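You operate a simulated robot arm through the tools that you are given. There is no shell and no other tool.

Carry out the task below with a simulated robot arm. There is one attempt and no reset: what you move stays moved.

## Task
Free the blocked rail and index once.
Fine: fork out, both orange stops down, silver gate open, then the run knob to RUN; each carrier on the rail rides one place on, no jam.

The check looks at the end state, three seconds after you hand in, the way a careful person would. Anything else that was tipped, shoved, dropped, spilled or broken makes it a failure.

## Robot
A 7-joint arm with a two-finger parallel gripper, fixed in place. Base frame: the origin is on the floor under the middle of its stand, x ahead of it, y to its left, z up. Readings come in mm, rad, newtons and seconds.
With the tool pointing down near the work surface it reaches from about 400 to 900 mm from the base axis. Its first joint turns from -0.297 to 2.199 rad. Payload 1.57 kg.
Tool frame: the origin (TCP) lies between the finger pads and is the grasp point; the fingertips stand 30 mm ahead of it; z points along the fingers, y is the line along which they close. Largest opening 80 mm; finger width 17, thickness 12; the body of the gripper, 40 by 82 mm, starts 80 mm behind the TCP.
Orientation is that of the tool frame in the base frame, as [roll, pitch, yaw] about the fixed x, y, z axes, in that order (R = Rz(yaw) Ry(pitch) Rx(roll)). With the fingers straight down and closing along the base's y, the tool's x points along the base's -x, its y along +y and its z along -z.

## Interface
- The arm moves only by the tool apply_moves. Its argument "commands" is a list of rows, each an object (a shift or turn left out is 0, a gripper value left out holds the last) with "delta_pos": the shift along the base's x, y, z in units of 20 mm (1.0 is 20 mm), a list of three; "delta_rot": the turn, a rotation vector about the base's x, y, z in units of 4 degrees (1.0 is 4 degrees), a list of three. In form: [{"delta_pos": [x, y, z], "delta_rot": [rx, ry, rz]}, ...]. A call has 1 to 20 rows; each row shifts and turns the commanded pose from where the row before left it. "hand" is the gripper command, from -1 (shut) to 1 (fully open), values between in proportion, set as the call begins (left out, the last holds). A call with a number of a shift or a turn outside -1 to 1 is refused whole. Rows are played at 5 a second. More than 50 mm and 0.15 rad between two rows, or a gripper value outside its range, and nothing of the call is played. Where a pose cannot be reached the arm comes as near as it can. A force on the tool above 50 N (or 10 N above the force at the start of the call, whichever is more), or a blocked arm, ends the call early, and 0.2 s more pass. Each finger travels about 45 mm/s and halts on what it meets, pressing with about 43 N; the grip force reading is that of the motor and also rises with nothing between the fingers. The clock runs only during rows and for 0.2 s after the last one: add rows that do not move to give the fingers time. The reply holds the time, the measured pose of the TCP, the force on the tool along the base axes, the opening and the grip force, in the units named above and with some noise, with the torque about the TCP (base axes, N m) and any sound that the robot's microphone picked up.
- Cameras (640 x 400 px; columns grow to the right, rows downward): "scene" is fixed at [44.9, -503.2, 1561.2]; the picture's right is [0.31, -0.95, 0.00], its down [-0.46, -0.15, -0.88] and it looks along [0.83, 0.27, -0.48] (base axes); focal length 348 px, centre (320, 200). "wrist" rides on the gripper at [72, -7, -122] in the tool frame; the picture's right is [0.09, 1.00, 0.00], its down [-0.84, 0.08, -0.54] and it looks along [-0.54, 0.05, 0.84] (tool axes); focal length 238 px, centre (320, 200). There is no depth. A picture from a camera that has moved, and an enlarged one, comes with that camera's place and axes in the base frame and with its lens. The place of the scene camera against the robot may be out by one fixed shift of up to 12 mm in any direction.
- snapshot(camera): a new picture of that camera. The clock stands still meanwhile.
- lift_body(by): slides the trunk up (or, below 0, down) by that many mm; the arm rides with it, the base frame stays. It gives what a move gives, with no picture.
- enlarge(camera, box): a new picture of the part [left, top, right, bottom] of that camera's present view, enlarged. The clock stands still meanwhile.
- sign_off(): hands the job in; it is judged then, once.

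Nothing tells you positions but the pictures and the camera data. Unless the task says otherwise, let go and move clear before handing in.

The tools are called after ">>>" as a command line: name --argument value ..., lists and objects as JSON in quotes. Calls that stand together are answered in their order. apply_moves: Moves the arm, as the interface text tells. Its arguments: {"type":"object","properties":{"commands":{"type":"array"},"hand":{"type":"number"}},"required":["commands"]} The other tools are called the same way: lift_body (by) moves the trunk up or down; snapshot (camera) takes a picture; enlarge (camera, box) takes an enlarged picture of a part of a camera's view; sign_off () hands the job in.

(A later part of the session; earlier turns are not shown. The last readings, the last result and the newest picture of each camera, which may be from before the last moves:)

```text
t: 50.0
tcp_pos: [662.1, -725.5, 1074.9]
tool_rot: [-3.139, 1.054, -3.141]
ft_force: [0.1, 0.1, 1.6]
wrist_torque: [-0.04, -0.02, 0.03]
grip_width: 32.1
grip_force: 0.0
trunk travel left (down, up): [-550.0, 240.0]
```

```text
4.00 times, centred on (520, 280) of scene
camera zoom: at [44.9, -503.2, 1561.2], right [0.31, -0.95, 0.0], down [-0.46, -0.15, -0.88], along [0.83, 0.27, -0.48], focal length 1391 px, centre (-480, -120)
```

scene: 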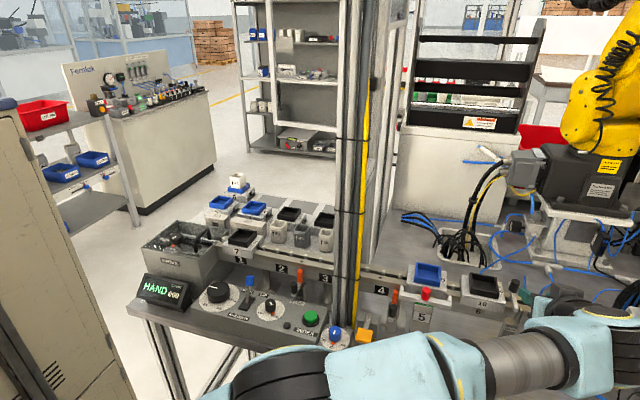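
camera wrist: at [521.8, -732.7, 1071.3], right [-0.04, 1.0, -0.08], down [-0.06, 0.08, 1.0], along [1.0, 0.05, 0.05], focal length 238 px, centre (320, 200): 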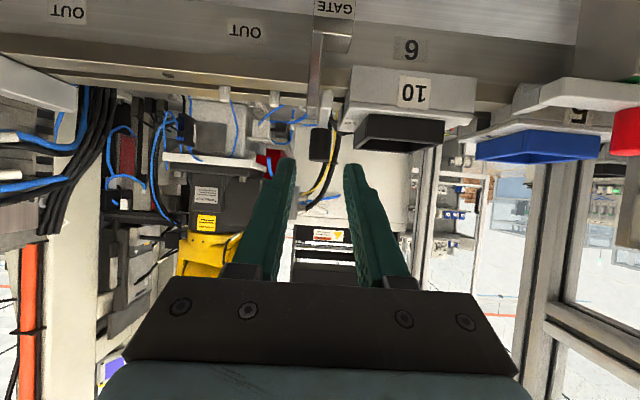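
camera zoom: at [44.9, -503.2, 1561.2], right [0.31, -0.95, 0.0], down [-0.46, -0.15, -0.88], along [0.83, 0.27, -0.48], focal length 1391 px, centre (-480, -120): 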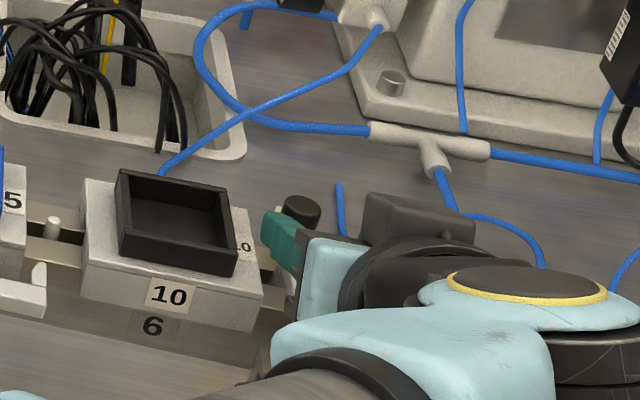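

The knob is centred between the fingers. I'll move forward and down along the finger axis to the grasp point.

>>> apply_moves --commands '[{"delta_pos": [0.75, -0.02, -0.4]}, {"delta_pos": [0.75, 0, -0.4]}, {"delta_pos": [0.7, 0, -0.4]}]'

>>> snapshot --camera "wrist"

>>> enlarge --camera "wrist" --box '[230, 70, 410, 210]'

>>> enlarge --camera "scene" --box '[440, 230, 600, 330]'

```text
t: 50.8
tcp_pos: [706.2, -725.5, 1050.9]
tool_rot: [-3.139, 1.054, 3.139]
ft_force: [0.0, 0.7, -0.6]
wrist_torque: [-0.02, 0.01, 0.05]
grip_width: 32.2
grip_force: 0.0
trunk travel left (down, up): [-550.0, 240.0]
```

```text
taken
camera wrist: at [565.2, -734.2, 1047.8], right [-0.04, 1.0, -0.08], down [-0.06, 0.08, 1.0], along [1.0, 0.05, 0.05], focal length 238 px, centre (320, 200)
```

wrist: 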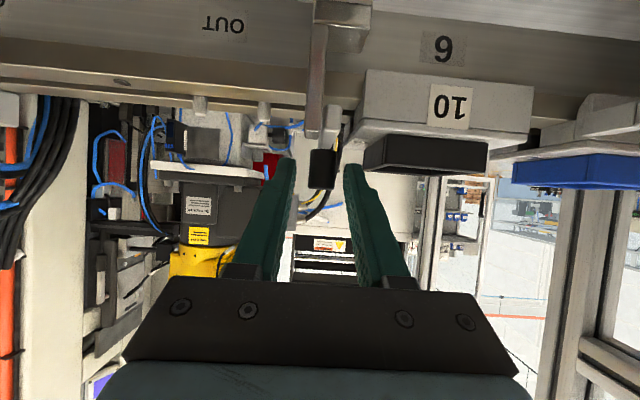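

```text
2.86 times, centred on (320, 140) of wrist
camera zoom: at [565.2, -734.2, 1047.8], right [-0.04, 1.0, -0.08], down [-0.06, 0.08, 1.0], along [1.0, 0.05, 0.05], focal length 681 px, centre (320, 371)
```

zoom: 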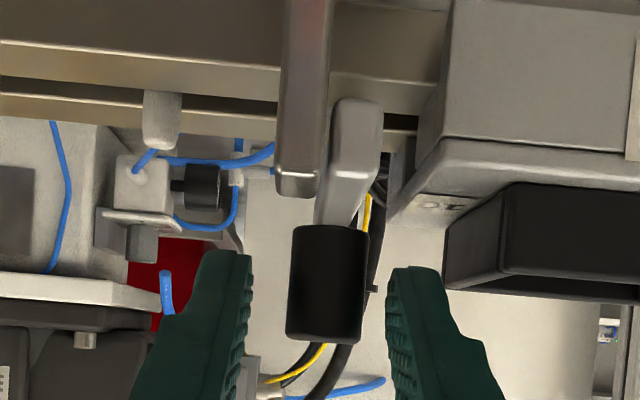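

```text
4.00 times, centred on (520, 280) of scene
camera zoom: at [44.9, -503.2, 1561.2], right [0.31, -0.95, 0.0], down [-0.46, -0.15, -0.88], along [0.83, 0.27, -0.48], focal length 1391 px, centre (-480, -120)
```

zoom: 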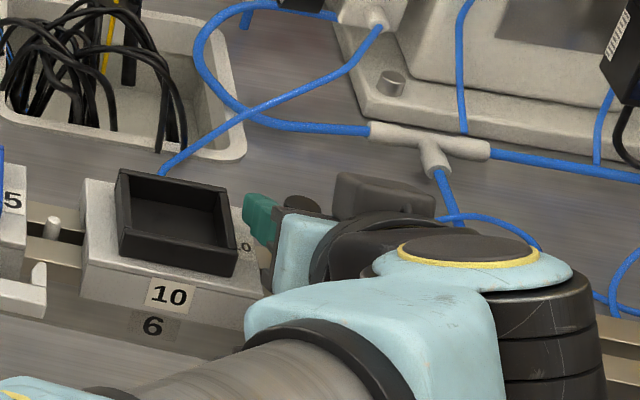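

The tips are on both sides of the knob with no contact force. I'll close on it.

>>> apply_moves --commands '[{"delta_pos": [0, 0, 0]}, {"delta_pos": [0, 0, 0]}, {"delta_pos": [0, 0, 0]}]' --hand -1

>>> enlarge --camera "wrist" --box '[230, 70, 410, 210]'

```text
t: 51.6
tcp_pos: [706.2, -725.0, 1051.2]
tool_rot: [3.141, 1.053, 3.141]
ft_force: [-2.9, 6.4, -1.2]
wrist_torque: [0.46, 0.04, 0.16]
grip_width: 17.5
grip_force: 32.0
trunk travel left (down, up): [-550.0, 240.0]
```

```text
2.86 times, centred on (320, 140) of wrist
camera zoom: at [565.8, -733.2, 1047.8], right [-0.04, 1.0, -0.08], down [-0.06, 0.08, 1.0], along [1.0, 0.05, 0.05], focal length 681 px, centre (320, 371)
```

zoom: 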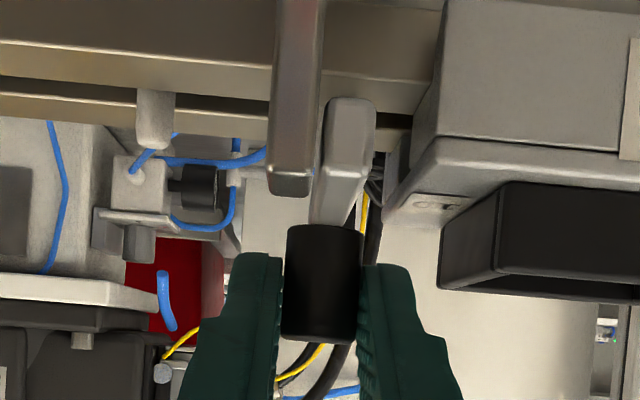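

Gripped at 17.5 mm. I'll probe the motion with a tiny lift along the expected arc and read the forces.

>>> apply_moves --commands '[{"delta_pos": [-0.08, 0, 0.12]}, {"delta_pos": [-0.08, 0, 0.12]}]'

>>> enlarge --camera "wrist" --box '[230, 70, 410, 210]'

```text
t: 52.2
tcp_pos: [704.1, -724.6, 1054.2]
tool_rot: [-3.14, 1.053, -3.141]
ft_force: [9.1, 5.1, -12.4]
wrist_torque: [-0.26, -0.65, 0.09]
grip_width: 17.4
grip_force: 32.7
trunk travel left (down, up): [-550.0, 240.0]
```

```text
2.86 times, centred on (320, 140) of wrist
camera zoom: at [564.2, -733.1, 1051.1], right [-0.05, 1.0, -0.08], down [-0.06, 0.08, 1.0], along [1.0, 0.05, 0.05], focal length 681 px, centre (320, 371)
```

zoom: 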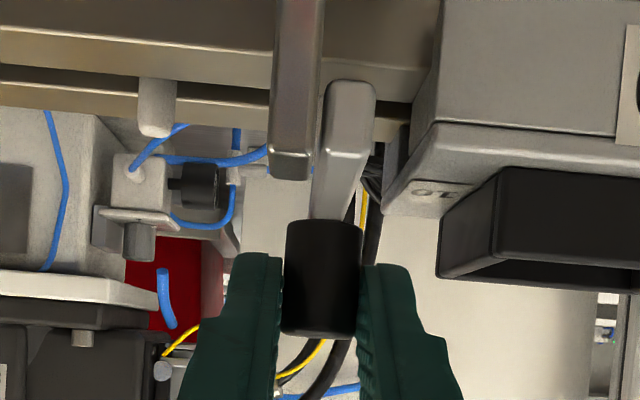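

The resistance lies along the motion and the torque suggests the knob is turning in the grip, which fits an upward hinge about y. I'll continue along the arc while rotating the tool with the arm to relieve the grip torque.

>>> apply_moves --commands '[{"delta_pos": [-0.1, 0, 0.05], "delta_rot": [0, -1, 0]}, {"delta_pos": [-0.12, 0, 0.05], "delta_rot": [0, -1, 0]}]'

>>> enlarge --camera "wrist" --box '[230, 70, 410, 210]'

```text
t: 52.8
tcp_pos: [699.0, -725.4, 1059.1]
tool_rot: [-3.141, 1.195, 3.141]
ft_force: [2.1, 10.9, -6.4]
wrist_torque: [0.56, -0.23, 0.24]
grip_width: 17.3
grip_force: 32.9
trunk travel left (down, up): [-550.0, 240.0]
```

```text
2.86 times, centred on (320, 140) of wrist
camera zoom: at [560.3, -733.0, 1035.3], right [-0.03, 1.0, -0.09], down [-0.2, 0.08, 0.98], along [0.98, 0.05, 0.19], focal length 681 px, centre (320, 371)
```

zoom: 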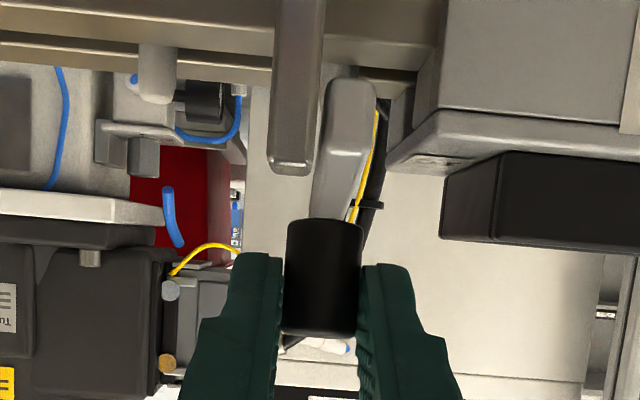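

The arm and knob are clearly rotating up with the gripper and the forces are low. I'll carry on along the arc with a small +y correction.

>>> apply_moves --commands '[{"delta_pos": [-0.16, 0.04, 0.03], "delta_rot": [0, -1, 0]}, {"delta_pos": [-0.17, 0, 0.015], "delta_rot": [0, -1, 0]}, {"delta_pos": [-0.17, 0, 0.0], "delta_rot": [0, -1, 0]}]'

>>> enlarge --camera "wrist" --box '[230, 70, 410, 210]'

>>> snapshot --camera "scene"

```text
t: 53.6
tcp_pos: [688.7, -725.9, 1062.3]
tool_rot: [-3.125, 1.408, -3.128]
ft_force: [18.7, -6.3, 17.0]
wrist_torque: [0.23, -0.55, -0.01]
grip_width: 17.2
grip_force: 32.6
trunk travel left (down, up): [-550.0, 240.0]
```

```text
2.86 times, centred on (320, 140) of wrist
camera zoom: at [558.8, -732.7, 1010.5], right [-0.01, 1.0, -0.09], down [-0.4, 0.08, 0.91], along [0.92, 0.05, 0.4], focal length 681 px, centre (320, 371)
```

zoom: 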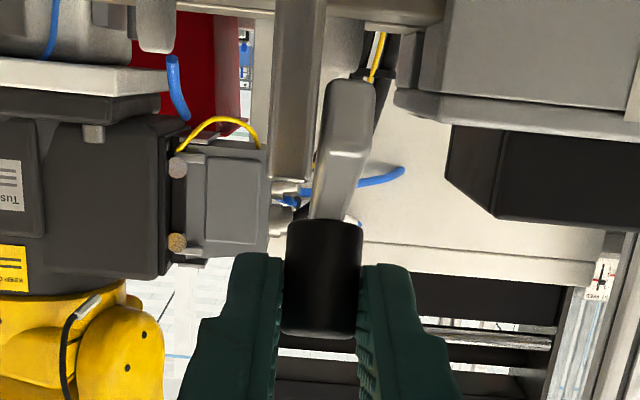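

```text
taken
```

scene: 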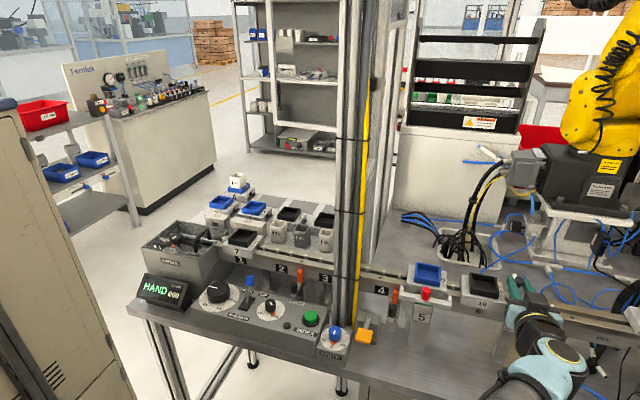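

The arm is now up about 25°. The sideways load shows the true hinge is nearer (677, 1015), right at the arm's near end. I'll continue with a corrected arc in small steps.

>>> apply_moves --commands '[{"delta_pos": [-0.235, 0, 0.26], "delta_rot": [0, -1, 0]}, {"delta_pos": [-0.25, 0, 0.065], "delta_rot": [0, -1, 0]}]'

>>> enlarge --camera "wrist" --box '[230, 70, 410, 210]'

>>> enlarge --camera "scene" --box '[440, 240, 600, 340]'

```text
t: 54.2
tcp_pos: [678.0, -724.6, 1064.5]
tool_rot: [3.097, 1.541, 3.094]
ft_force: [16.0, -2.5, 2.5]
wrist_torque: [0.37, -0.66, 0.23]
grip_width: 17.2
grip_force: 32.3
trunk travel left (down, up): [-550.0, 240.0]
```

```text
2.86 times, centred on (320, 140) of wrist
camera zoom: at [556.8, -732.7, 994.3], right [0.0, 1.0, -0.09], down [-0.52, 0.08, 0.85], along [0.86, 0.05, 0.52], focal length 681 px, centre (320, 371)
```

zoom: 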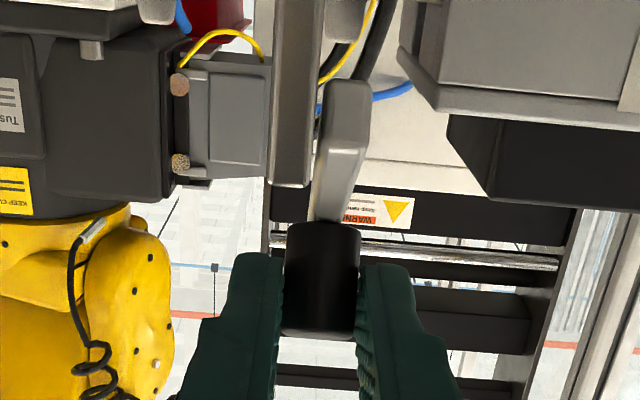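

```text
4.00 times, centred on (520, 290) of scene
camera zoom: at [44.9, -503.2, 1561.2], right [0.31, -0.95, 0.0], down [-0.46, -0.15, -0.88], along [0.83, 0.27, -0.48], focal length 1391 px, centre (-480, -160)
```

zoom: 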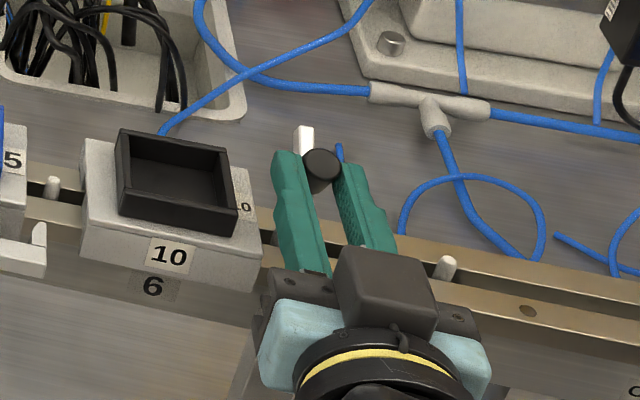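

The gate arm is clearly rising. The tool is now about level and the resistance is mainly grip friction. I'll continue over the top.

>>> apply_moves --commands '[{"delta_pos": [-0.24, 0, 0.05], "delta_rot": [0, -1, 0]}, {"delta_pos": [-0.24, 0, 0.02], "delta_rot": [0, -1, 0]}]'

>>> enlarge --camera "wrist" --box '[230, 70, 410, 210]'

>>> enlarge --camera "scene" --box '[440, 240, 600, 340]'

```text
t: 54.8
tcp_pos: [670.0, -724.4, 1065.1]
tool_rot: [0.014, 1.46, 0.011]
ft_force: [12.7, 0.1, -5.3]
wrist_torque: [0.33, -0.53, 0.31]
grip_width: 16.9
grip_force: 32.2
trunk travel left (down, up): [-550.0, 240.0]
```

```text
2.86 times, centred on (320, 140) of wrist
camera zoom: at [558.3, -732.8, 979.0], right [0.01, 1.0, -0.09], down [-0.63, 0.08, 0.77], along [0.78, 0.05, 0.63], focal length 681 px, centre (320, 371)
```

zoom: 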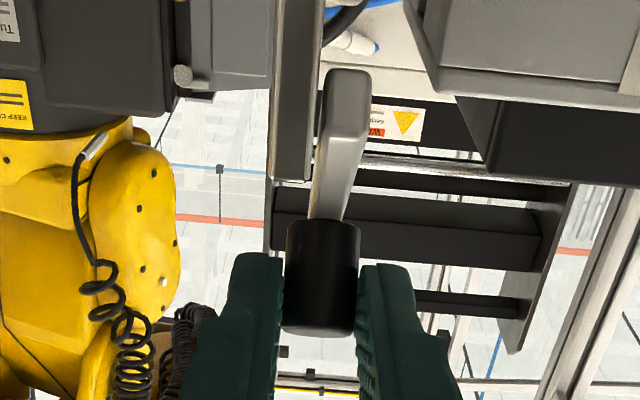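

```text
4.00 times, centred on (520, 290) of scene
camera zoom: at [44.9, -503.2, 1561.2], right [0.31, -0.95, 0.0], down [-0.46, -0.15, -0.88], along [0.83, 0.27, -0.48], focal length 1391 px, centre (-480, -160)
```

zoom: 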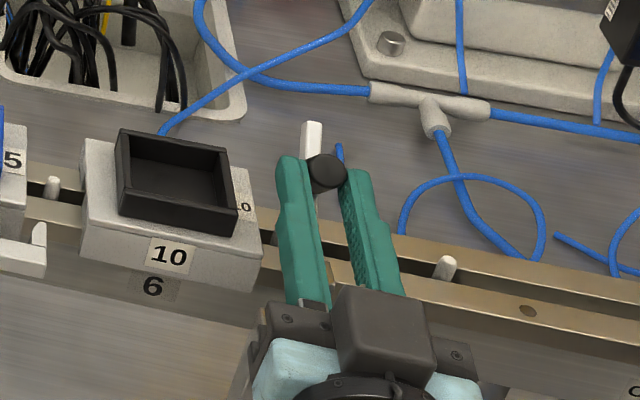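

>>> apply_moves --commands '[{"delta_pos": [-0.24, 0, -0.03], "delta_rot": [0, -1, 0]}, {"delta_pos": [-0.3, 0, 0], "delta_rot": [0, -0.5, 0]}]'

>>> enlarge --camera "wrist" --box '[230, 70, 410, 210]'

>>> enlarge --camera "scene" --box '[440, 240, 600, 340]'

```text
t: 55.4
tcp_pos: [660.0, -725.6, 1065.9]
tool_rot: [-0.001, 1.354, -0.002]
ft_force: [14.3, -0.7, -2.6]
wrist_torque: [0.16, -0.61, 0.18]
grip_width: 17.4
grip_force: 32.7
trunk travel left (down, up): [-550.0, 240.0]
```

```text
2.86 times, centred on (320, 140) of wrist
camera zoom: at [557.2, -732.9, 968.3], right [0.02, 1.0, -0.09], down [-0.71, 0.08, 0.7], along [0.7, 0.05, 0.71], focal length 681 px, centre (320, 371)
```

zoom: 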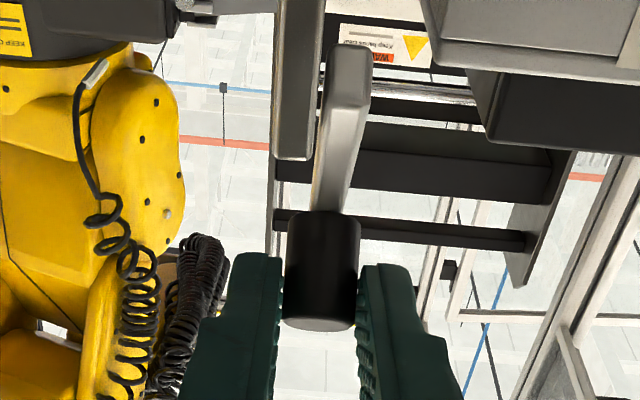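

```text
4.00 times, centred on (520, 290) of scene
camera zoom: at [44.9, -503.2, 1561.2], right [0.31, -0.95, 0.0], down [-0.46, -0.15, -0.88], along [0.83, 0.27, -0.48], focal length 1391 px, centre (-480, -160)
```

zoom: 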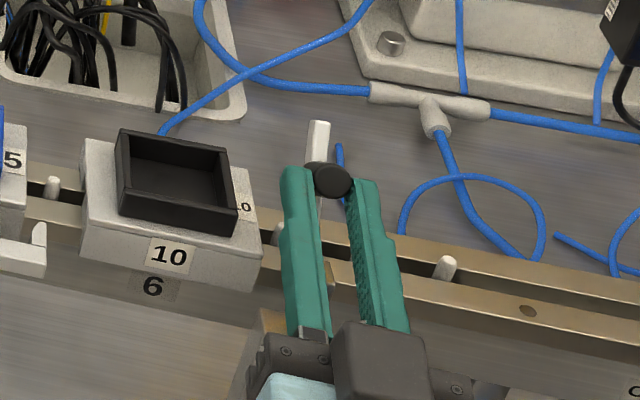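

The arm is up about 59°. I'll continue by translation only, letting the knob turn in the grip, and watch for the end of travel.

>>> apply_moves --commands '[{"delta_pos": [-0.19, 0, 0.02]}, {"delta_pos": [-0.19, 0, 0.01]}, {"delta_pos": [-0.19, 0, -0.01]}]'

>>> enlarge --camera "wrist" --box '[230, 70, 410, 210]'

>>> enlarge --camera "scene" --box '[440, 240, 600, 340]'

```text
t: 56.2
tcp_pos: [647.6, -724.0, 1067.4]
tool_rot: [0.0, 1.353, -0.001]
ft_force: [14.7, -1.5, 1.8]
wrist_torque: [0.08, -0.71, 0.03]
grip_width: 17.5
grip_force: 32.6
trunk travel left (down, up): [-550.0, 240.0]
```

```text
2.86 times, centred on (320, 140) of wrist
camera zoom: at [545.0, -733.0, 969.3], right [0.02, 1.0, -0.09], down [-0.71, 0.08, 0.7], along [0.7, 0.05, 0.71], focal length 681 px, centre (320, 371)
```

zoom: 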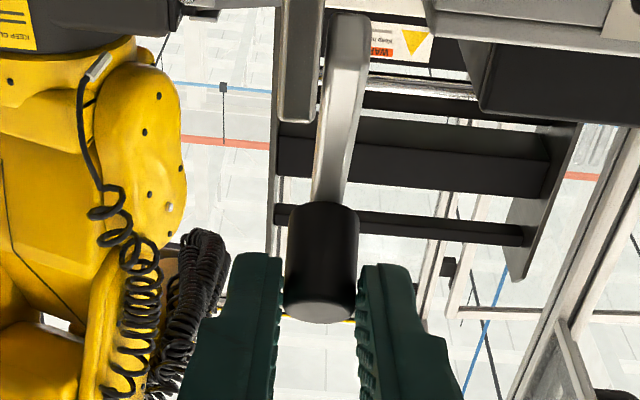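

```text
4.00 times, centred on (520, 290) of scene
camera zoom: at [44.9, -503.2, 1561.2], right [0.31, -0.95, 0.0], down [-0.46, -0.15, -0.88], along [0.83, 0.27, -0.48], focal length 1391 px, centre (-480, -160)
```

zoom: 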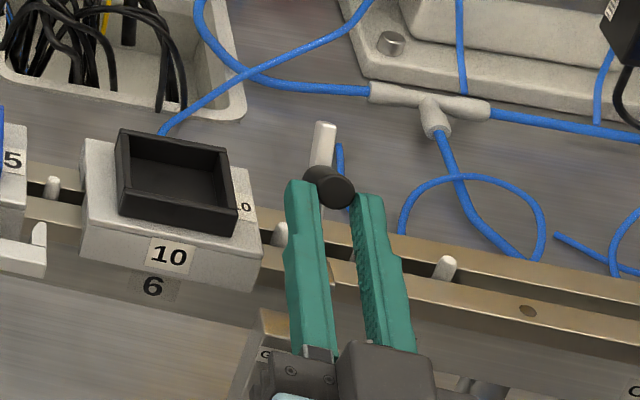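

>>> apply_moves --commands '[{"delta_pos": [-0.19, 0, -0.03]}, {"delta_pos": [-0.19, 0, -0.05]}, {"delta_pos": [-0.18, 0, -0.06]}]'

>>> enlarge --camera "wrist" --box '[230, 70, 410, 210]'

>>> enlarge --camera "scene" --box '[440, 240, 600, 340]'

```text
t: 57.0
tcp_pos: [636.2, -725.5, 1064.1]
tool_rot: [0.0, 1.353, -0.006]
ft_force: [11.9, -4.4, 8.7]
wrist_torque: [0.06, -0.83, -0.1]
grip_width: 17.3
grip_force: 32.4
trunk travel left (down, up): [-550.0, 240.0]
```

```text
2.86 times, centred on (320, 140) of wrist
camera zoom: at [533.7, -732.8, 967.0], right [0.02, 1.0, -0.09], down [-0.71, 0.08, 0.7], along [0.7, 0.05, 0.71], focal length 681 px, centre (320, 371)
```

zoom: 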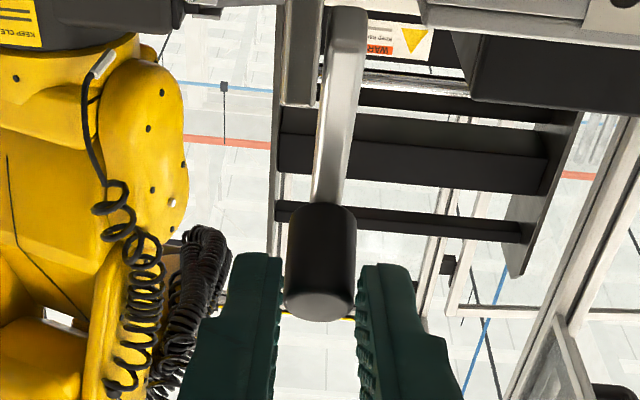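

```text
4.00 times, centred on (520, 290) of scene
camera zoom: at [44.9, -503.2, 1561.2], right [0.31, -0.95, 0.0], down [-0.46, -0.15, -0.88], along [0.83, 0.27, -0.48], focal length 1391 px, centre (-480, -160)
```

zoom: 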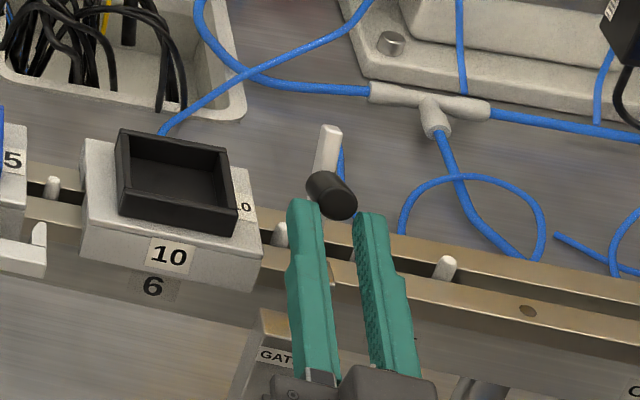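

The arm now looks close to vertical. I'll push a little further to find its open stop.

>>> apply_moves --commands '[{"delta_pos": [-0.16, 0, -0.07]}, {"delta_pos": [-0.16, 0, -0.08]}]'

>>> enlarge --camera "wrist" --box '[230, 70, 410, 210]'

>>> enlarge --camera "scene" --box '[440, 240, 600, 340]'

```text
t: 57.6
tcp_pos: [628.7, -724.9, 1059.4]
tool_rot: [0.008, 1.354, 0.002]
ft_force: [-1.1, -0.4, 0.5]
wrist_torque: [0.0, 0.03, -0.01]
grip_width: 0.1
grip_force: 21.6
trunk travel left (down, up): [-550.0, 240.0]
```

```text
2.86 times, centred on (320, 140) of wrist
camera zoom: at [526.6, -733.0, 962.3], right [0.02, 1.0, -0.09], down [-0.71, 0.08, 0.7], along [0.71, 0.05, 0.71], focal length 681 px, centre (320, 371)
```

zoom: 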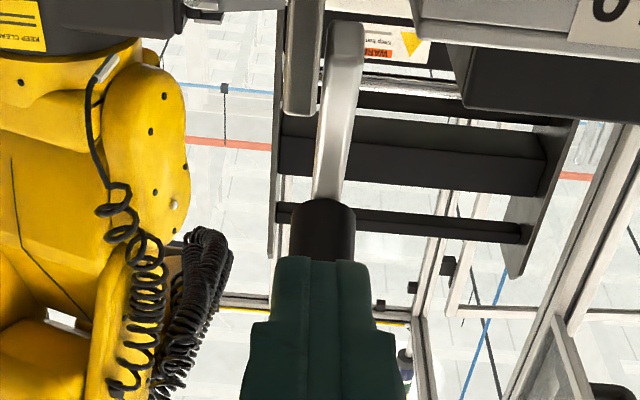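

```text
4.00 times, centred on (520, 290) of scene
camera zoom: at [44.9, -503.2, 1561.2], right [0.31, -0.95, 0.0], down [-0.46, -0.15, -0.88], along [0.83, 0.27, -0.48], focal length 1391 px, centre (-480, -160)
```

zoom: 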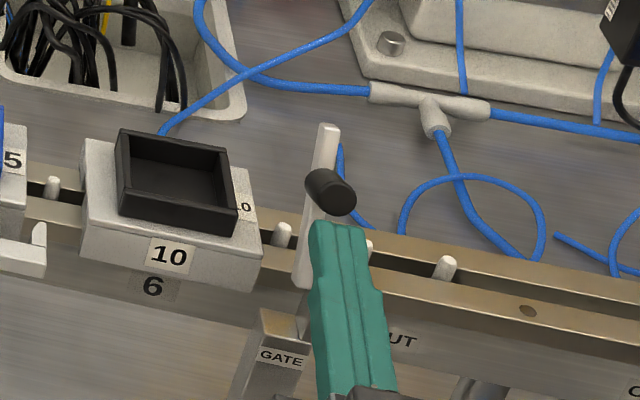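

The fingers slipped off the knob as it turned, and the gate stays up near vertical. I'll back straight out and look at its angle.

>>> apply_moves --commands '[{"delta_pos": [-0.8, 0, 0]}, {"delta_pos": [-0.8, 0, 0]}, {"delta_pos": [-0.8, 0, 0]}, {"delta_pos": [-0.8, 0, 0]}]'

>>> snapshot --camera "wrist"

>>> enlarge --camera "scene" --box '[480, 250, 560, 330]'

>>> snapshot --camera "scene"

```text
t: 58.6
tcp_pos: [566.2, -724.0, 1060.0]
tool_rot: [0.001, 1.354, -0.002]
ft_force: [-0.1, 0.1, -0.7]
wrist_torque: [0.01, -0.06, -0.01]
grip_width: 0.0
grip_force: 21.1
trunk travel left (down, up): [-550.0, 240.0]
```

```text
taken
camera wrist: at [463.9, -732.4, 963.5], right [0.02, 1.0, -0.09], down [-0.71, 0.08, 0.7], along [0.7, 0.05, 0.71], focal length 238 px, centre (320, 200)
```

wrist: 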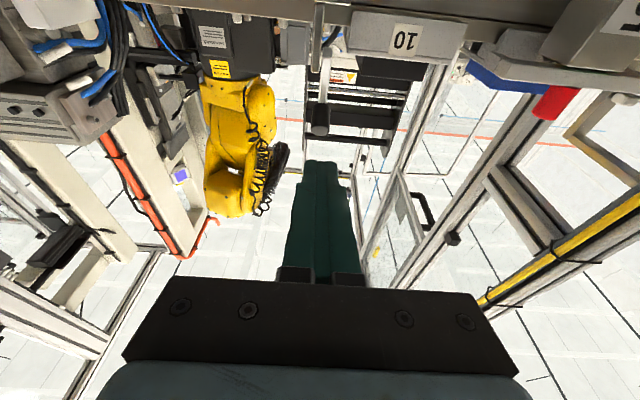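

```text
5.00 times, centred on (520, 290) of scene
camera zoom: at [44.9, -503.2, 1561.2], right [0.31, -0.95, 0.0], down [-0.46, -0.15, -0.88], along [0.83, 0.27, -0.48], focal length 1739 px, centre (-680, -250)
```

zoom: 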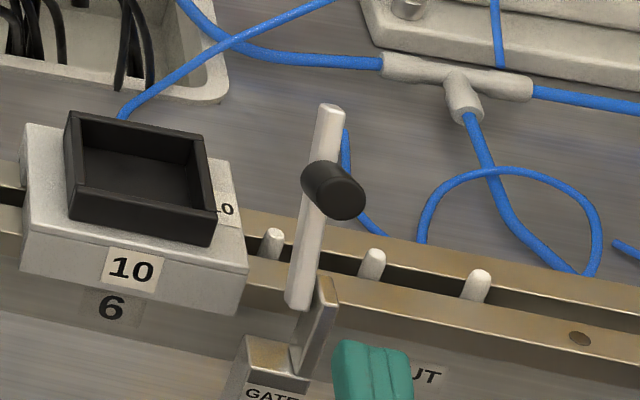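

```text
taken
```

scene: 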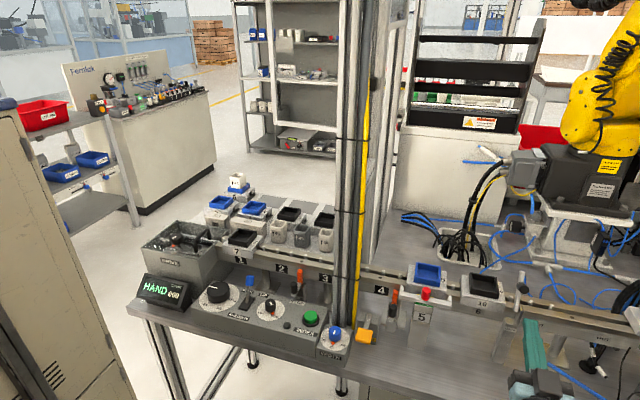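

The gate is raised but at about 63°, not fully vertical. I want it fully open, so I'll bring the tool back to about 60° tilt and higher, then pinch the arm's upper end and draw it further back.

>>> apply_moves --commands '[{"delta_pos": [0, 0, 0.4], "delta_rot": [0, 1, 0]}, {"delta_pos": [0, 0, 0.4], "delta_rot": [0, 1, 0]}, {"delta_pos": [0, 0, 0.4], "delta_rot": [0, 1, 0]}, {"delta_pos": [0, 0, 0.4], "delta_rot": [0, 1, 0]}, {"delta_pos": [0, 0, 0.4], "delta_rot": [0, 1, 0]}, {"delta_pos": [0, 0, 0.4], "delta_rot": [0, 1, 0]}, {"delta_pos": [0, 0, 0.4], "delta_rot": [0, 1, 0]}, {"delta_pos": [0, 0, 0.4], "delta_rot": [0, 1, 0]}, {"delta_pos": [0, 0, 0.3], "delta_rot": [0, 1, 0]}, {"delta_pos": [0, 0, 0.3], "delta_rot": [0, 1, 0]}]' --hand -0.2

>>> snapshot --camera "wrist"

>>> enlarge --camera "wrist" --box '[250, 60, 390, 180]'

>>> enlarge --camera "scene" --box '[480, 250, 560, 330]'

```text
t: 60.8
tcp_pos: [565.4, -724.9, 1137.1]
tool_rot: [-3.14, 1.087, 3.138]
ft_force: [0.6, -1.6, 0.1]
wrist_torque: [0.03, -0.04, 0.02]
grip_width: 32.3
grip_force: 0.0
trunk travel left (down, up): [-550.0, 240.0]
```

```text
taken
camera wrist: at [425.3, -733.0, 1129.3], right [-0.04, 1.0, -0.08], down [-0.09, 0.08, 0.99], along [0.99, 0.05, 0.09], focal length 238 px, centre (320, 200)
```

wrist: 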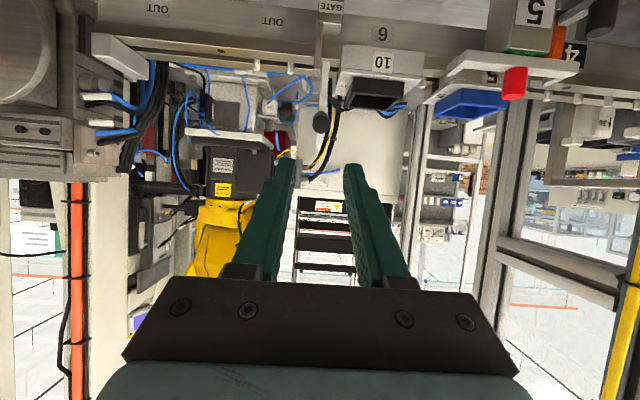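

```text
3.33 times, centred on (320, 120) of wrist
camera zoom: at [425.3, -733.0, 1129.3], right [-0.04, 1.0, -0.08], down [-0.09, 0.08, 0.99], along [0.99, 0.05, 0.09], focal length 794 px, centre (320, 467)
```

zoom: 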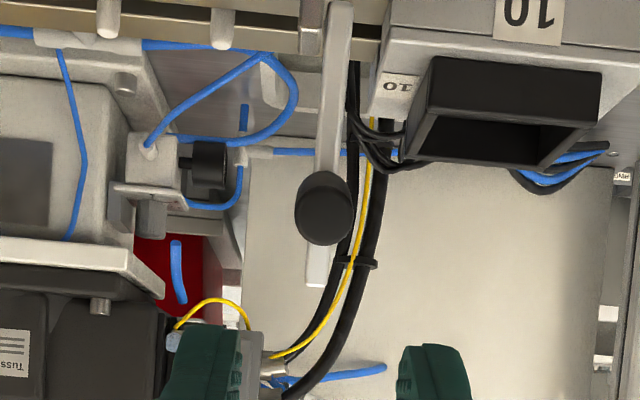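

```text
5.00 times, centred on (520, 290) of scene
camera zoom: at [44.9, -503.2, 1561.2], right [0.31, -0.95, 0.0], down [-0.46, -0.15, -0.88], along [0.83, 0.27, -0.48], focal length 1739 px, centre (-680, -250)
```

zoom: 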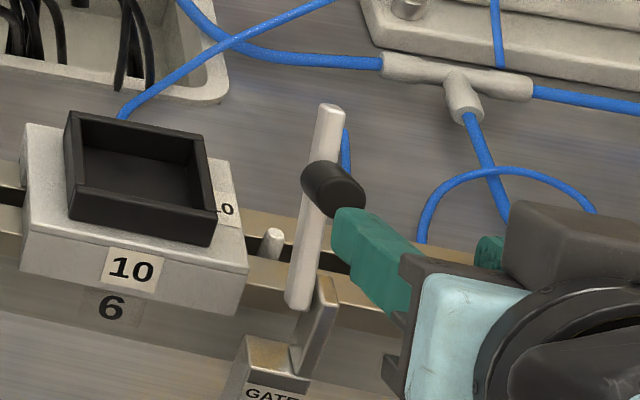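

From two views the arm end is at about (694, -725, 1092), so the arm is at roughly 77°. I'll pinch it near its top end and pull gently to see whether it opens further or is at its stop.

>>> apply_moves --commands '[{"delta_pos": [0.9, 0, -0.36]}, {"delta_pos": [0.9, 0, -0.36]}, {"delta_pos": [0.9, 0, -0.36]}, {"delta_pos": [0.9, 0, -0.36]}, {"delta_pos": [0.9, 0, -0.36]}, {"delta_pos": [0.9, 0, -0.36]}]'

>>> enlarge --camera "wrist" --box '[250, 80, 390, 200]'

>>> enlarge --camera "scene" --box '[480, 250, 560, 330]'

```text
t: 62.2
tcp_pos: [674.1, -725.7, 1094.1]
tool_rot: [-3.138, 1.089, -3.141]
ft_force: [0.0, -0.9, 0.1]
wrist_torque: [0.0, 0.01, 0.02]
grip_width: 31.9
grip_force: 0.1
trunk travel left (down, up): [-550.0, 240.0]
```

```text
3.33 times, centred on (320, 140) of wrist
camera zoom: at [533.8, -732.4, 1086.0], right [-0.04, 1.0, -0.08], down [-0.09, 0.08, 0.99], along [0.99, 0.05, 0.09], focal length 794 px, centre (320, 400)
```

zoom: 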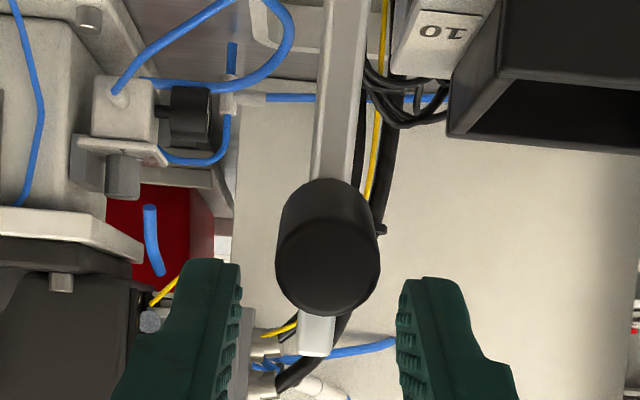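

```text
5.00 times, centred on (520, 290) of scene
camera zoom: at [44.9, -503.2, 1561.2], right [0.31, -0.95, 0.0], down [-0.46, -0.15, -0.88], along [0.83, 0.27, -0.48], focal length 1739 px, centre (-680, -250)
```

zoom: 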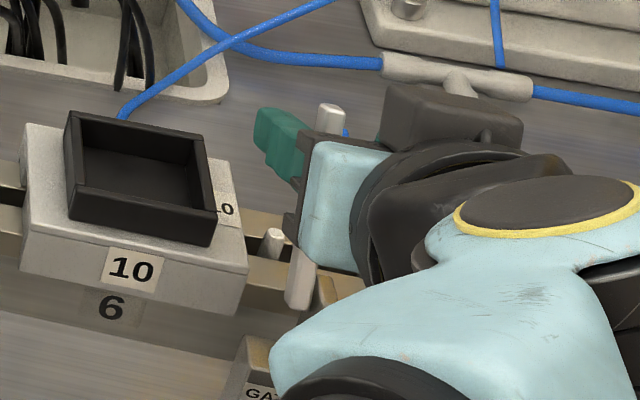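

The arm end is between the fingers. I'll go 4 mm further forward and pinch it.

>>> apply_moves --commands '[{"delta_pos": [0.2, 0, 0]}]'

>>> apply_moves --commands '[{"delta_pos": [0, 0, 0]}, {"delta_pos": [0, 0, 0]}, {"delta_pos": [0, 0, 0]}]' --hand -1

>>> enlarge --camera "wrist" --box '[250, 80, 390, 200]'

```text
t: 62.6
tcp_pos: [677.3, -725.0, 1093.5]
tool_rot: [-3.141, 1.089, 3.142]
ft_force: [-0.5, -0.6, -0.4]
wrist_torque: [-0.02, -0.04, -0.03]
grip_width: 31.7
grip_force: 0.0
trunk travel left (down, up): [-550.0, 240.0]
```

```text
t: 63.4
tcp_pos: [679.0, -724.7, 1093.2]
tool_rot: [-3.139, 1.089, 3.14]
ft_force: [0.8, -2.6, -0.4]
wrist_torque: [-0.01, -0.08, -0.01]
grip_width: 8.0
grip_force: 26.6
trunk travel left (down, up): [-550.0, 240.0]
```

```text
3.33 times, centred on (320, 140) of wrist
camera zoom: at [538.1, -732.7, 1085.7], right [-0.04, 1.0, -0.08], down [-0.09, 0.08, 0.99], along [0.99, 0.05, 0.09], focal length 794 px, centre (320, 400)
```

zoom: 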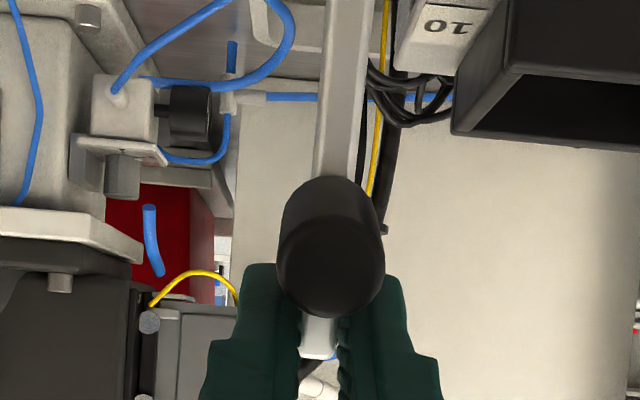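

Pinched the arm at 8 mm width. Now a gentle pull back along its arc.

>>> apply_moves --commands '[{"delta_pos": [-0.12, 0, 0.03]}, {"delta_pos": [-0.12, 0, 0.03]}]'

>>> enlarge --camera "scene" --box '[480, 250, 560, 330]'

```text
t: 64.0
tcp_pos: [673.2, -725.1, 1095.8]
tool_rot: [-3.139, 1.091, 3.138]
ft_force: [10.6, -7.4, -0.1]
wrist_torque: [-0.13, -0.81, -0.18]
grip_width: 7.7
grip_force: 26.9
trunk travel left (down, up): [-550.0, 240.0]
```

```text
5.00 times, centred on (520, 290) of scene
camera zoom: at [44.9, -503.2, 1561.2], right [0.31, -0.95, 0.0], down [-0.46, -0.15, -0.88], along [0.83, 0.27, -0.48], focal length 1739 px, centre (-680, -250)
```

zoom: 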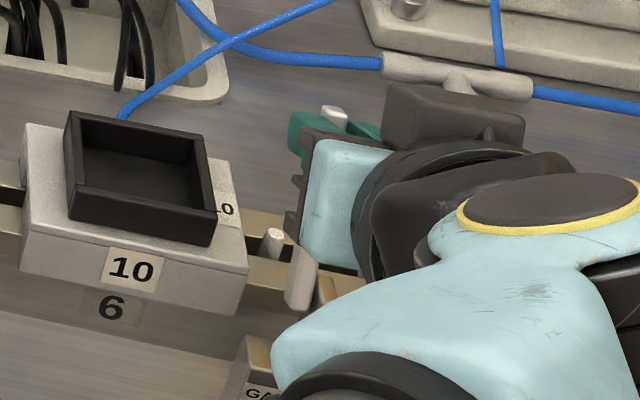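

It's still opening: the force is only grip friction. I'll continue rotating the tool along with the arm.

>>> apply_moves --commands '[{"delta_pos": [-0.27, 0.02, -0.005], "delta_rot": [0, -1, 0]}, {"delta_pos": [-0.27, 0, -0.02], "delta_rot": [0, -1, 0]}]'

>>> enlarge --camera "scene" --box '[480, 250, 560, 330]'

>>> enlarge --camera "wrist" --box '[250, 80, 390, 200]'

```text
t: 64.6
tcp_pos: [662.5, -725.7, 1095.4]
tool_rot: [-3.137, 1.231, -3.141]
ft_force: [8.5, -4.4, 3.1]
wrist_torque: [-0.06, -0.69, -0.14]
grip_width: 7.9
grip_force: 26.9
trunk travel left (down, up): [-550.0, 240.0]
```

```text
5.00 times, centred on (520, 290) of scene
camera zoom: at [44.9, -503.2, 1561.2], right [0.31, -0.95, 0.0], down [-0.46, -0.15, -0.88], along [0.83, 0.27, -0.48], focal length 1739 px, centre (-680, -250)
```

zoom: 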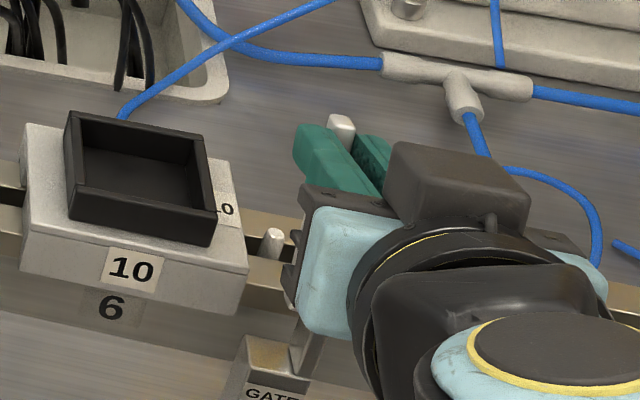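

```text
3.33 times, centred on (320, 140) of wrist
camera zoom: at [524.6, -732.6, 1066.6], right [-0.03, 1.0, -0.09], down [-0.23, 0.08, 0.97], along [0.97, 0.05, 0.23], focal length 794 px, centre (320, 400)
```

zoom: 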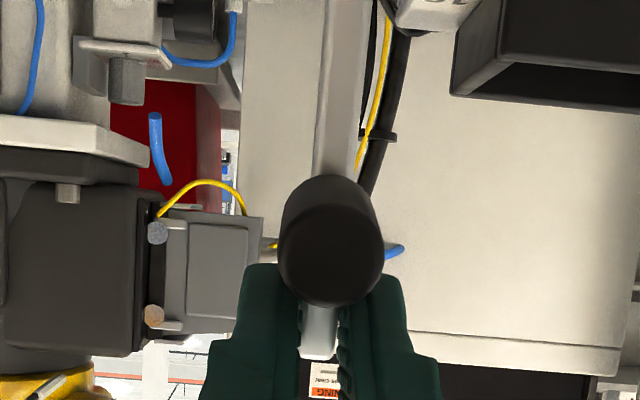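

>>> apply_moves --commands '[{"delta_pos": [-0.27, 0.02, -0.05], "delta_rot": [0, -1, 0]}, {"delta_pos": [-0.27, 0, -0.07], "delta_rot": [0, -1, 0]}]'

>>> enlarge --camera "scene" --box '[480, 250, 560, 330]'

>>> enlarge --camera "wrist" --box '[250, 80, 390, 200]'

```text
t: 65.2
tcp_pos: [650.8, -725.7, 1092.5]
tool_rot: [-3.137, 1.37, 3.142]
ft_force: [7.8, -7.9, 5.1]
wrist_torque: [-0.08, -0.74, -0.18]
grip_width: 7.6
grip_force: 26.3
trunk travel left (down, up): [-550.0, 240.0]
```

```text
5.00 times, centred on (520, 290) of scene
camera zoom: at [44.9, -503.2, 1561.2], right [0.31, -0.95, 0.0], down [-0.46, -0.15, -0.88], along [0.83, 0.27, -0.48], focal length 1739 px, centre (-680, -250)
```

zoom: 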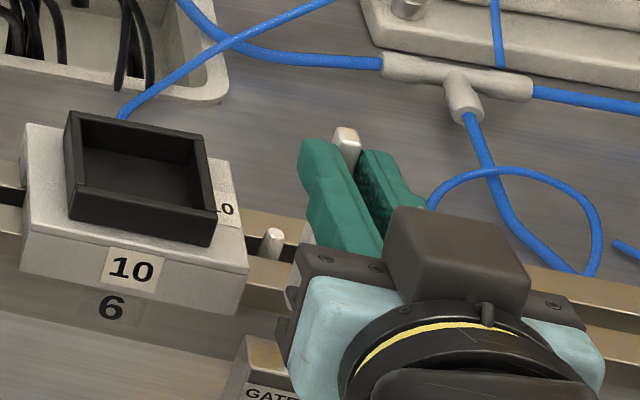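

```text
3.33 times, centred on (320, 140) of wrist
camera zoom: at [518.8, -732.5, 1045.1], right [-0.01, 1.0, -0.09], down [-0.36, 0.08, 0.93], along [0.93, 0.05, 0.36], focal length 794 px, centre (320, 400)
```

zoom: 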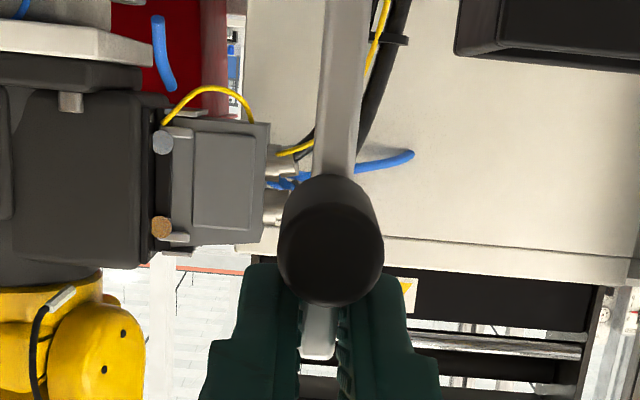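

The arm is at about vertical now. I'll go two more small steps so it rests just past vertical or against its stop.

>>> apply_moves --commands '[{"delta_pos": [-0.26, 0.03, -0.09], "delta_rot": [0, -1, 0]}, {"delta_pos": [-0.25, 0, -0.11], "delta_rot": [0, -1, 0]}]'

>>> enlarge --camera "scene" --box '[480, 250, 560, 330]'

```text
t: 65.8
tcp_pos: [640.6, -724.3, 1087.5]
tool_rot: [-3.136, 1.511, 3.14]
ft_force: [6.8, -14.2, 6.7]
wrist_torque: [0.02, -0.76, -0.35]
grip_width: 7.5
grip_force: 26.9
trunk travel left (down, up): [-550.0, 240.0]
```

```text
5.00 times, centred on (520, 290) of scene
camera zoom: at [44.9, -503.2, 1561.2], right [0.31, -0.95, 0.0], down [-0.46, -0.15, -0.88], along [0.83, 0.27, -0.48], focal length 1739 px, centre (-680, -250)
```

zoom: 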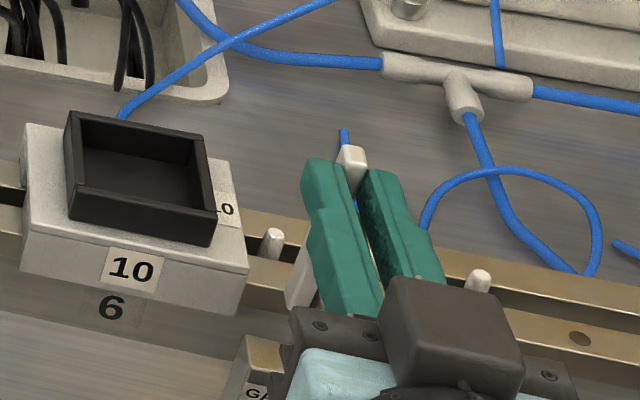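

The arm is now a little past vertical and moves freely. I'll release it, checking that it stays, and retreat up and back.

>>> apply_moves --commands '[{"delta_pos": [0, -0.06, 0]}, {"delta_pos": [0, 0, 0]}]'

>>> apply_moves --commands '[{"delta_pos": [0, 0, 0]}, {"delta_pos": [0, 0, 0]}, {"delta_pos": [0, 0, 0.2]}, {"delta_pos": [-0.5, 0, 0.3]}, {"delta_pos": [-1, 0, 0.5]}, {"delta_pos": [-1, 0, 0.5]}, {"delta_pos": [-1, 0, 0.5]}]' --hand -0.2

>>> snapshot --camera "wrist"

>>> enlarge --camera "scene" --box '[480, 250, 560, 330]'

>>> snapshot --camera "scene"

```text
t: 66.4
tcp_pos: [640.7, -725.3, 1087.1]
tool_rot: [3.139, 1.508, 3.137]
ft_force: [-3.6, -6.5, 4.9]
wrist_torque: [-0.02, 0.09, -0.15]
grip_width: 7.7
grip_force: 26.6
trunk travel left (down, up): [-550.0, 240.0]
```

```text
t: 68.0
tcp_pos: [570.4, -725.2, 1129.1]
tool_rot: [3.141, 1.508, 3.137]
ft_force: [0.9, -0.3, 0.5]
wrist_torque: [0.0, 0.0, -0.01]
grip_width: 32.0
grip_force: 0.0
trunk travel left (down, up): [-550.0, 240.0]
```

```text
taken
camera wrist: at [446.0, -731.9, 1063.7], right [0.0, 1.0, -0.09], down [-0.49, 0.08, 0.87], along [0.87, 0.05, 0.49], focal length 238 px, centre (320, 200)
```

wrist: 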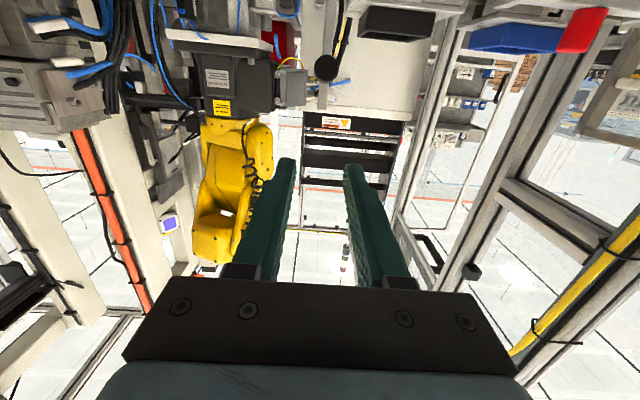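

```text
5.00 times, centred on (520, 290) of scene
camera zoom: at [44.9, -503.2, 1561.2], right [0.31, -0.95, 0.0], down [-0.46, -0.15, -0.88], along [0.83, 0.27, -0.48], focal length 1739 px, centre (-680, -250)
```

zoom: 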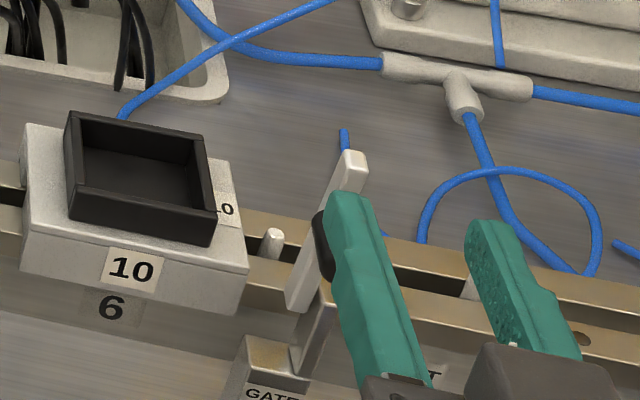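

```text
taken
```

scene: 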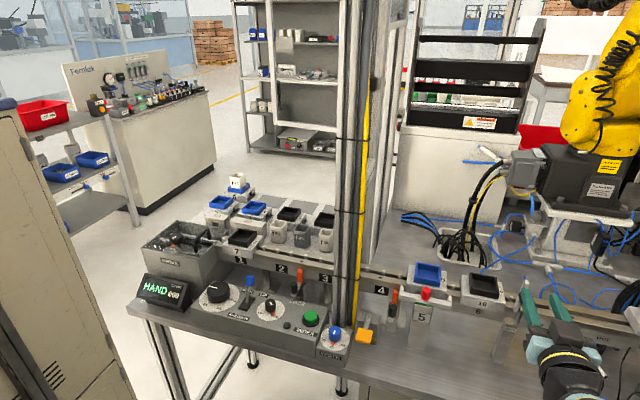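

The gate stays open past vertical. Fork, both stops and gate are done, so only the run knob remains. I'll retract and straighten the tool, staying clear of the pole.

>>> apply_moves --commands '[{"delta_pos": [-0.25, 0, 0.1], "delta_rot": [0, 1, 0]}, {"delta_pos": [-0.25, 0, 0.1], "delta_rot": [0, 1, 0]}, {"delta_pos": [-0.25, 0, 0.1], "delta_rot": [0, 1, 0]}, {"delta_pos": [-0.25, 0, 0.1], "delta_rot": [0, 1, 0]}, {"delta_pos": [-0.25, 0, 0.1], "delta_rot": [0, 1, 0]}, {"delta_pos": [-0.25, 0, 0.1], "delta_rot": [0, 1, 0]}, {"delta_pos": [-0.25, 0, 0.1], "delta_rot": [0, 1, 0]}, {"delta_pos": [-0.25, 0, 0.1], "delta_rot": [0, 1, 0]}, {"delta_pos": [-0.25, 0, 0.1], "delta_rot": [0, 1, 0]}, {"delta_pos": [-0.25, 0, 0.1], "delta_rot": [0, 1, 0]}, {"delta_pos": [-0.25, 0, 0.1], "delta_rot": [0, 1, 0]}, {"delta_pos": [-0.25, 0, 0.1], "delta_rot": [0, 1, 0]}, {"delta_pos": [-0.25, 0, 0.1], "delta_rot": [0, 1, 0]}, {"delta_pos": [-0.25, 0, 0.1], "delta_rot": [0, 1, 0]}, {"delta_pos": [-0.25, 0, 0.1], "delta_rot": [0, 1, 0]}, {"delta_pos": [-0.25, 0, 0.1], "delta_rot": [0, 1, 0]}, {"delta_pos": [0, 0, 0.1], "delta_rot": [0, 1, 0]}, {"delta_pos": [0, 0, 0.1], "delta_rot": [0, 1, 0]}, {"delta_pos": [0, 0, 0.1], "delta_rot": [0, 1, 0]}, {"delta_pos": [0, 0, 0.1], "delta_rot": [0, 1, 0]}]'

>>> snapshot --camera "wrist"

>>> snapshot --camera "scene"

```text
t: 72.2
tcp_pos: [494.2, -697.1, 1158.2]
tool_rot: [-3.139, 0.109, 3.138]
ft_force: [-1.3, 0.6, 0.0]
wrist_torque: [0.03, -0.03, 0.0]
grip_width: 32.3
grip_force: 0.0
out of reach, approached as far as the arm can: row 18, 19, 20
trunk travel left (down, up): [-550.0, 240.0]
```

```text
taken
camera wrist: at [409.9, -705.6, 1271.5], right [-0.09, 1.0, -0.01], down [0.77, 0.08, 0.63], along [0.63, 0.05, -0.78], focal length 238 px, centre (320, 200)
```

wrist: 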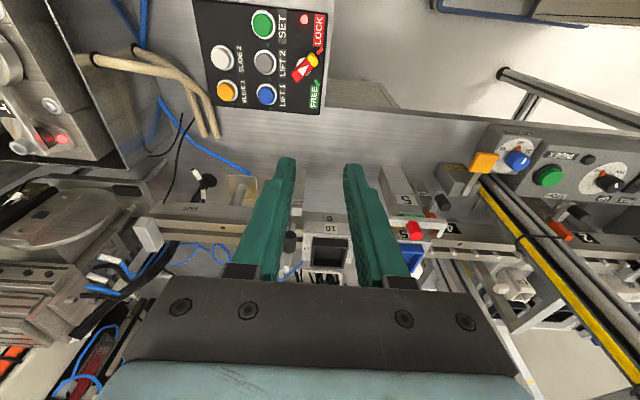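

```text
taken
```

scene: 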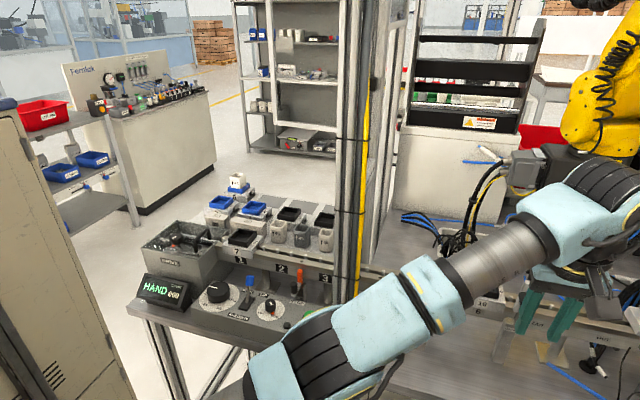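

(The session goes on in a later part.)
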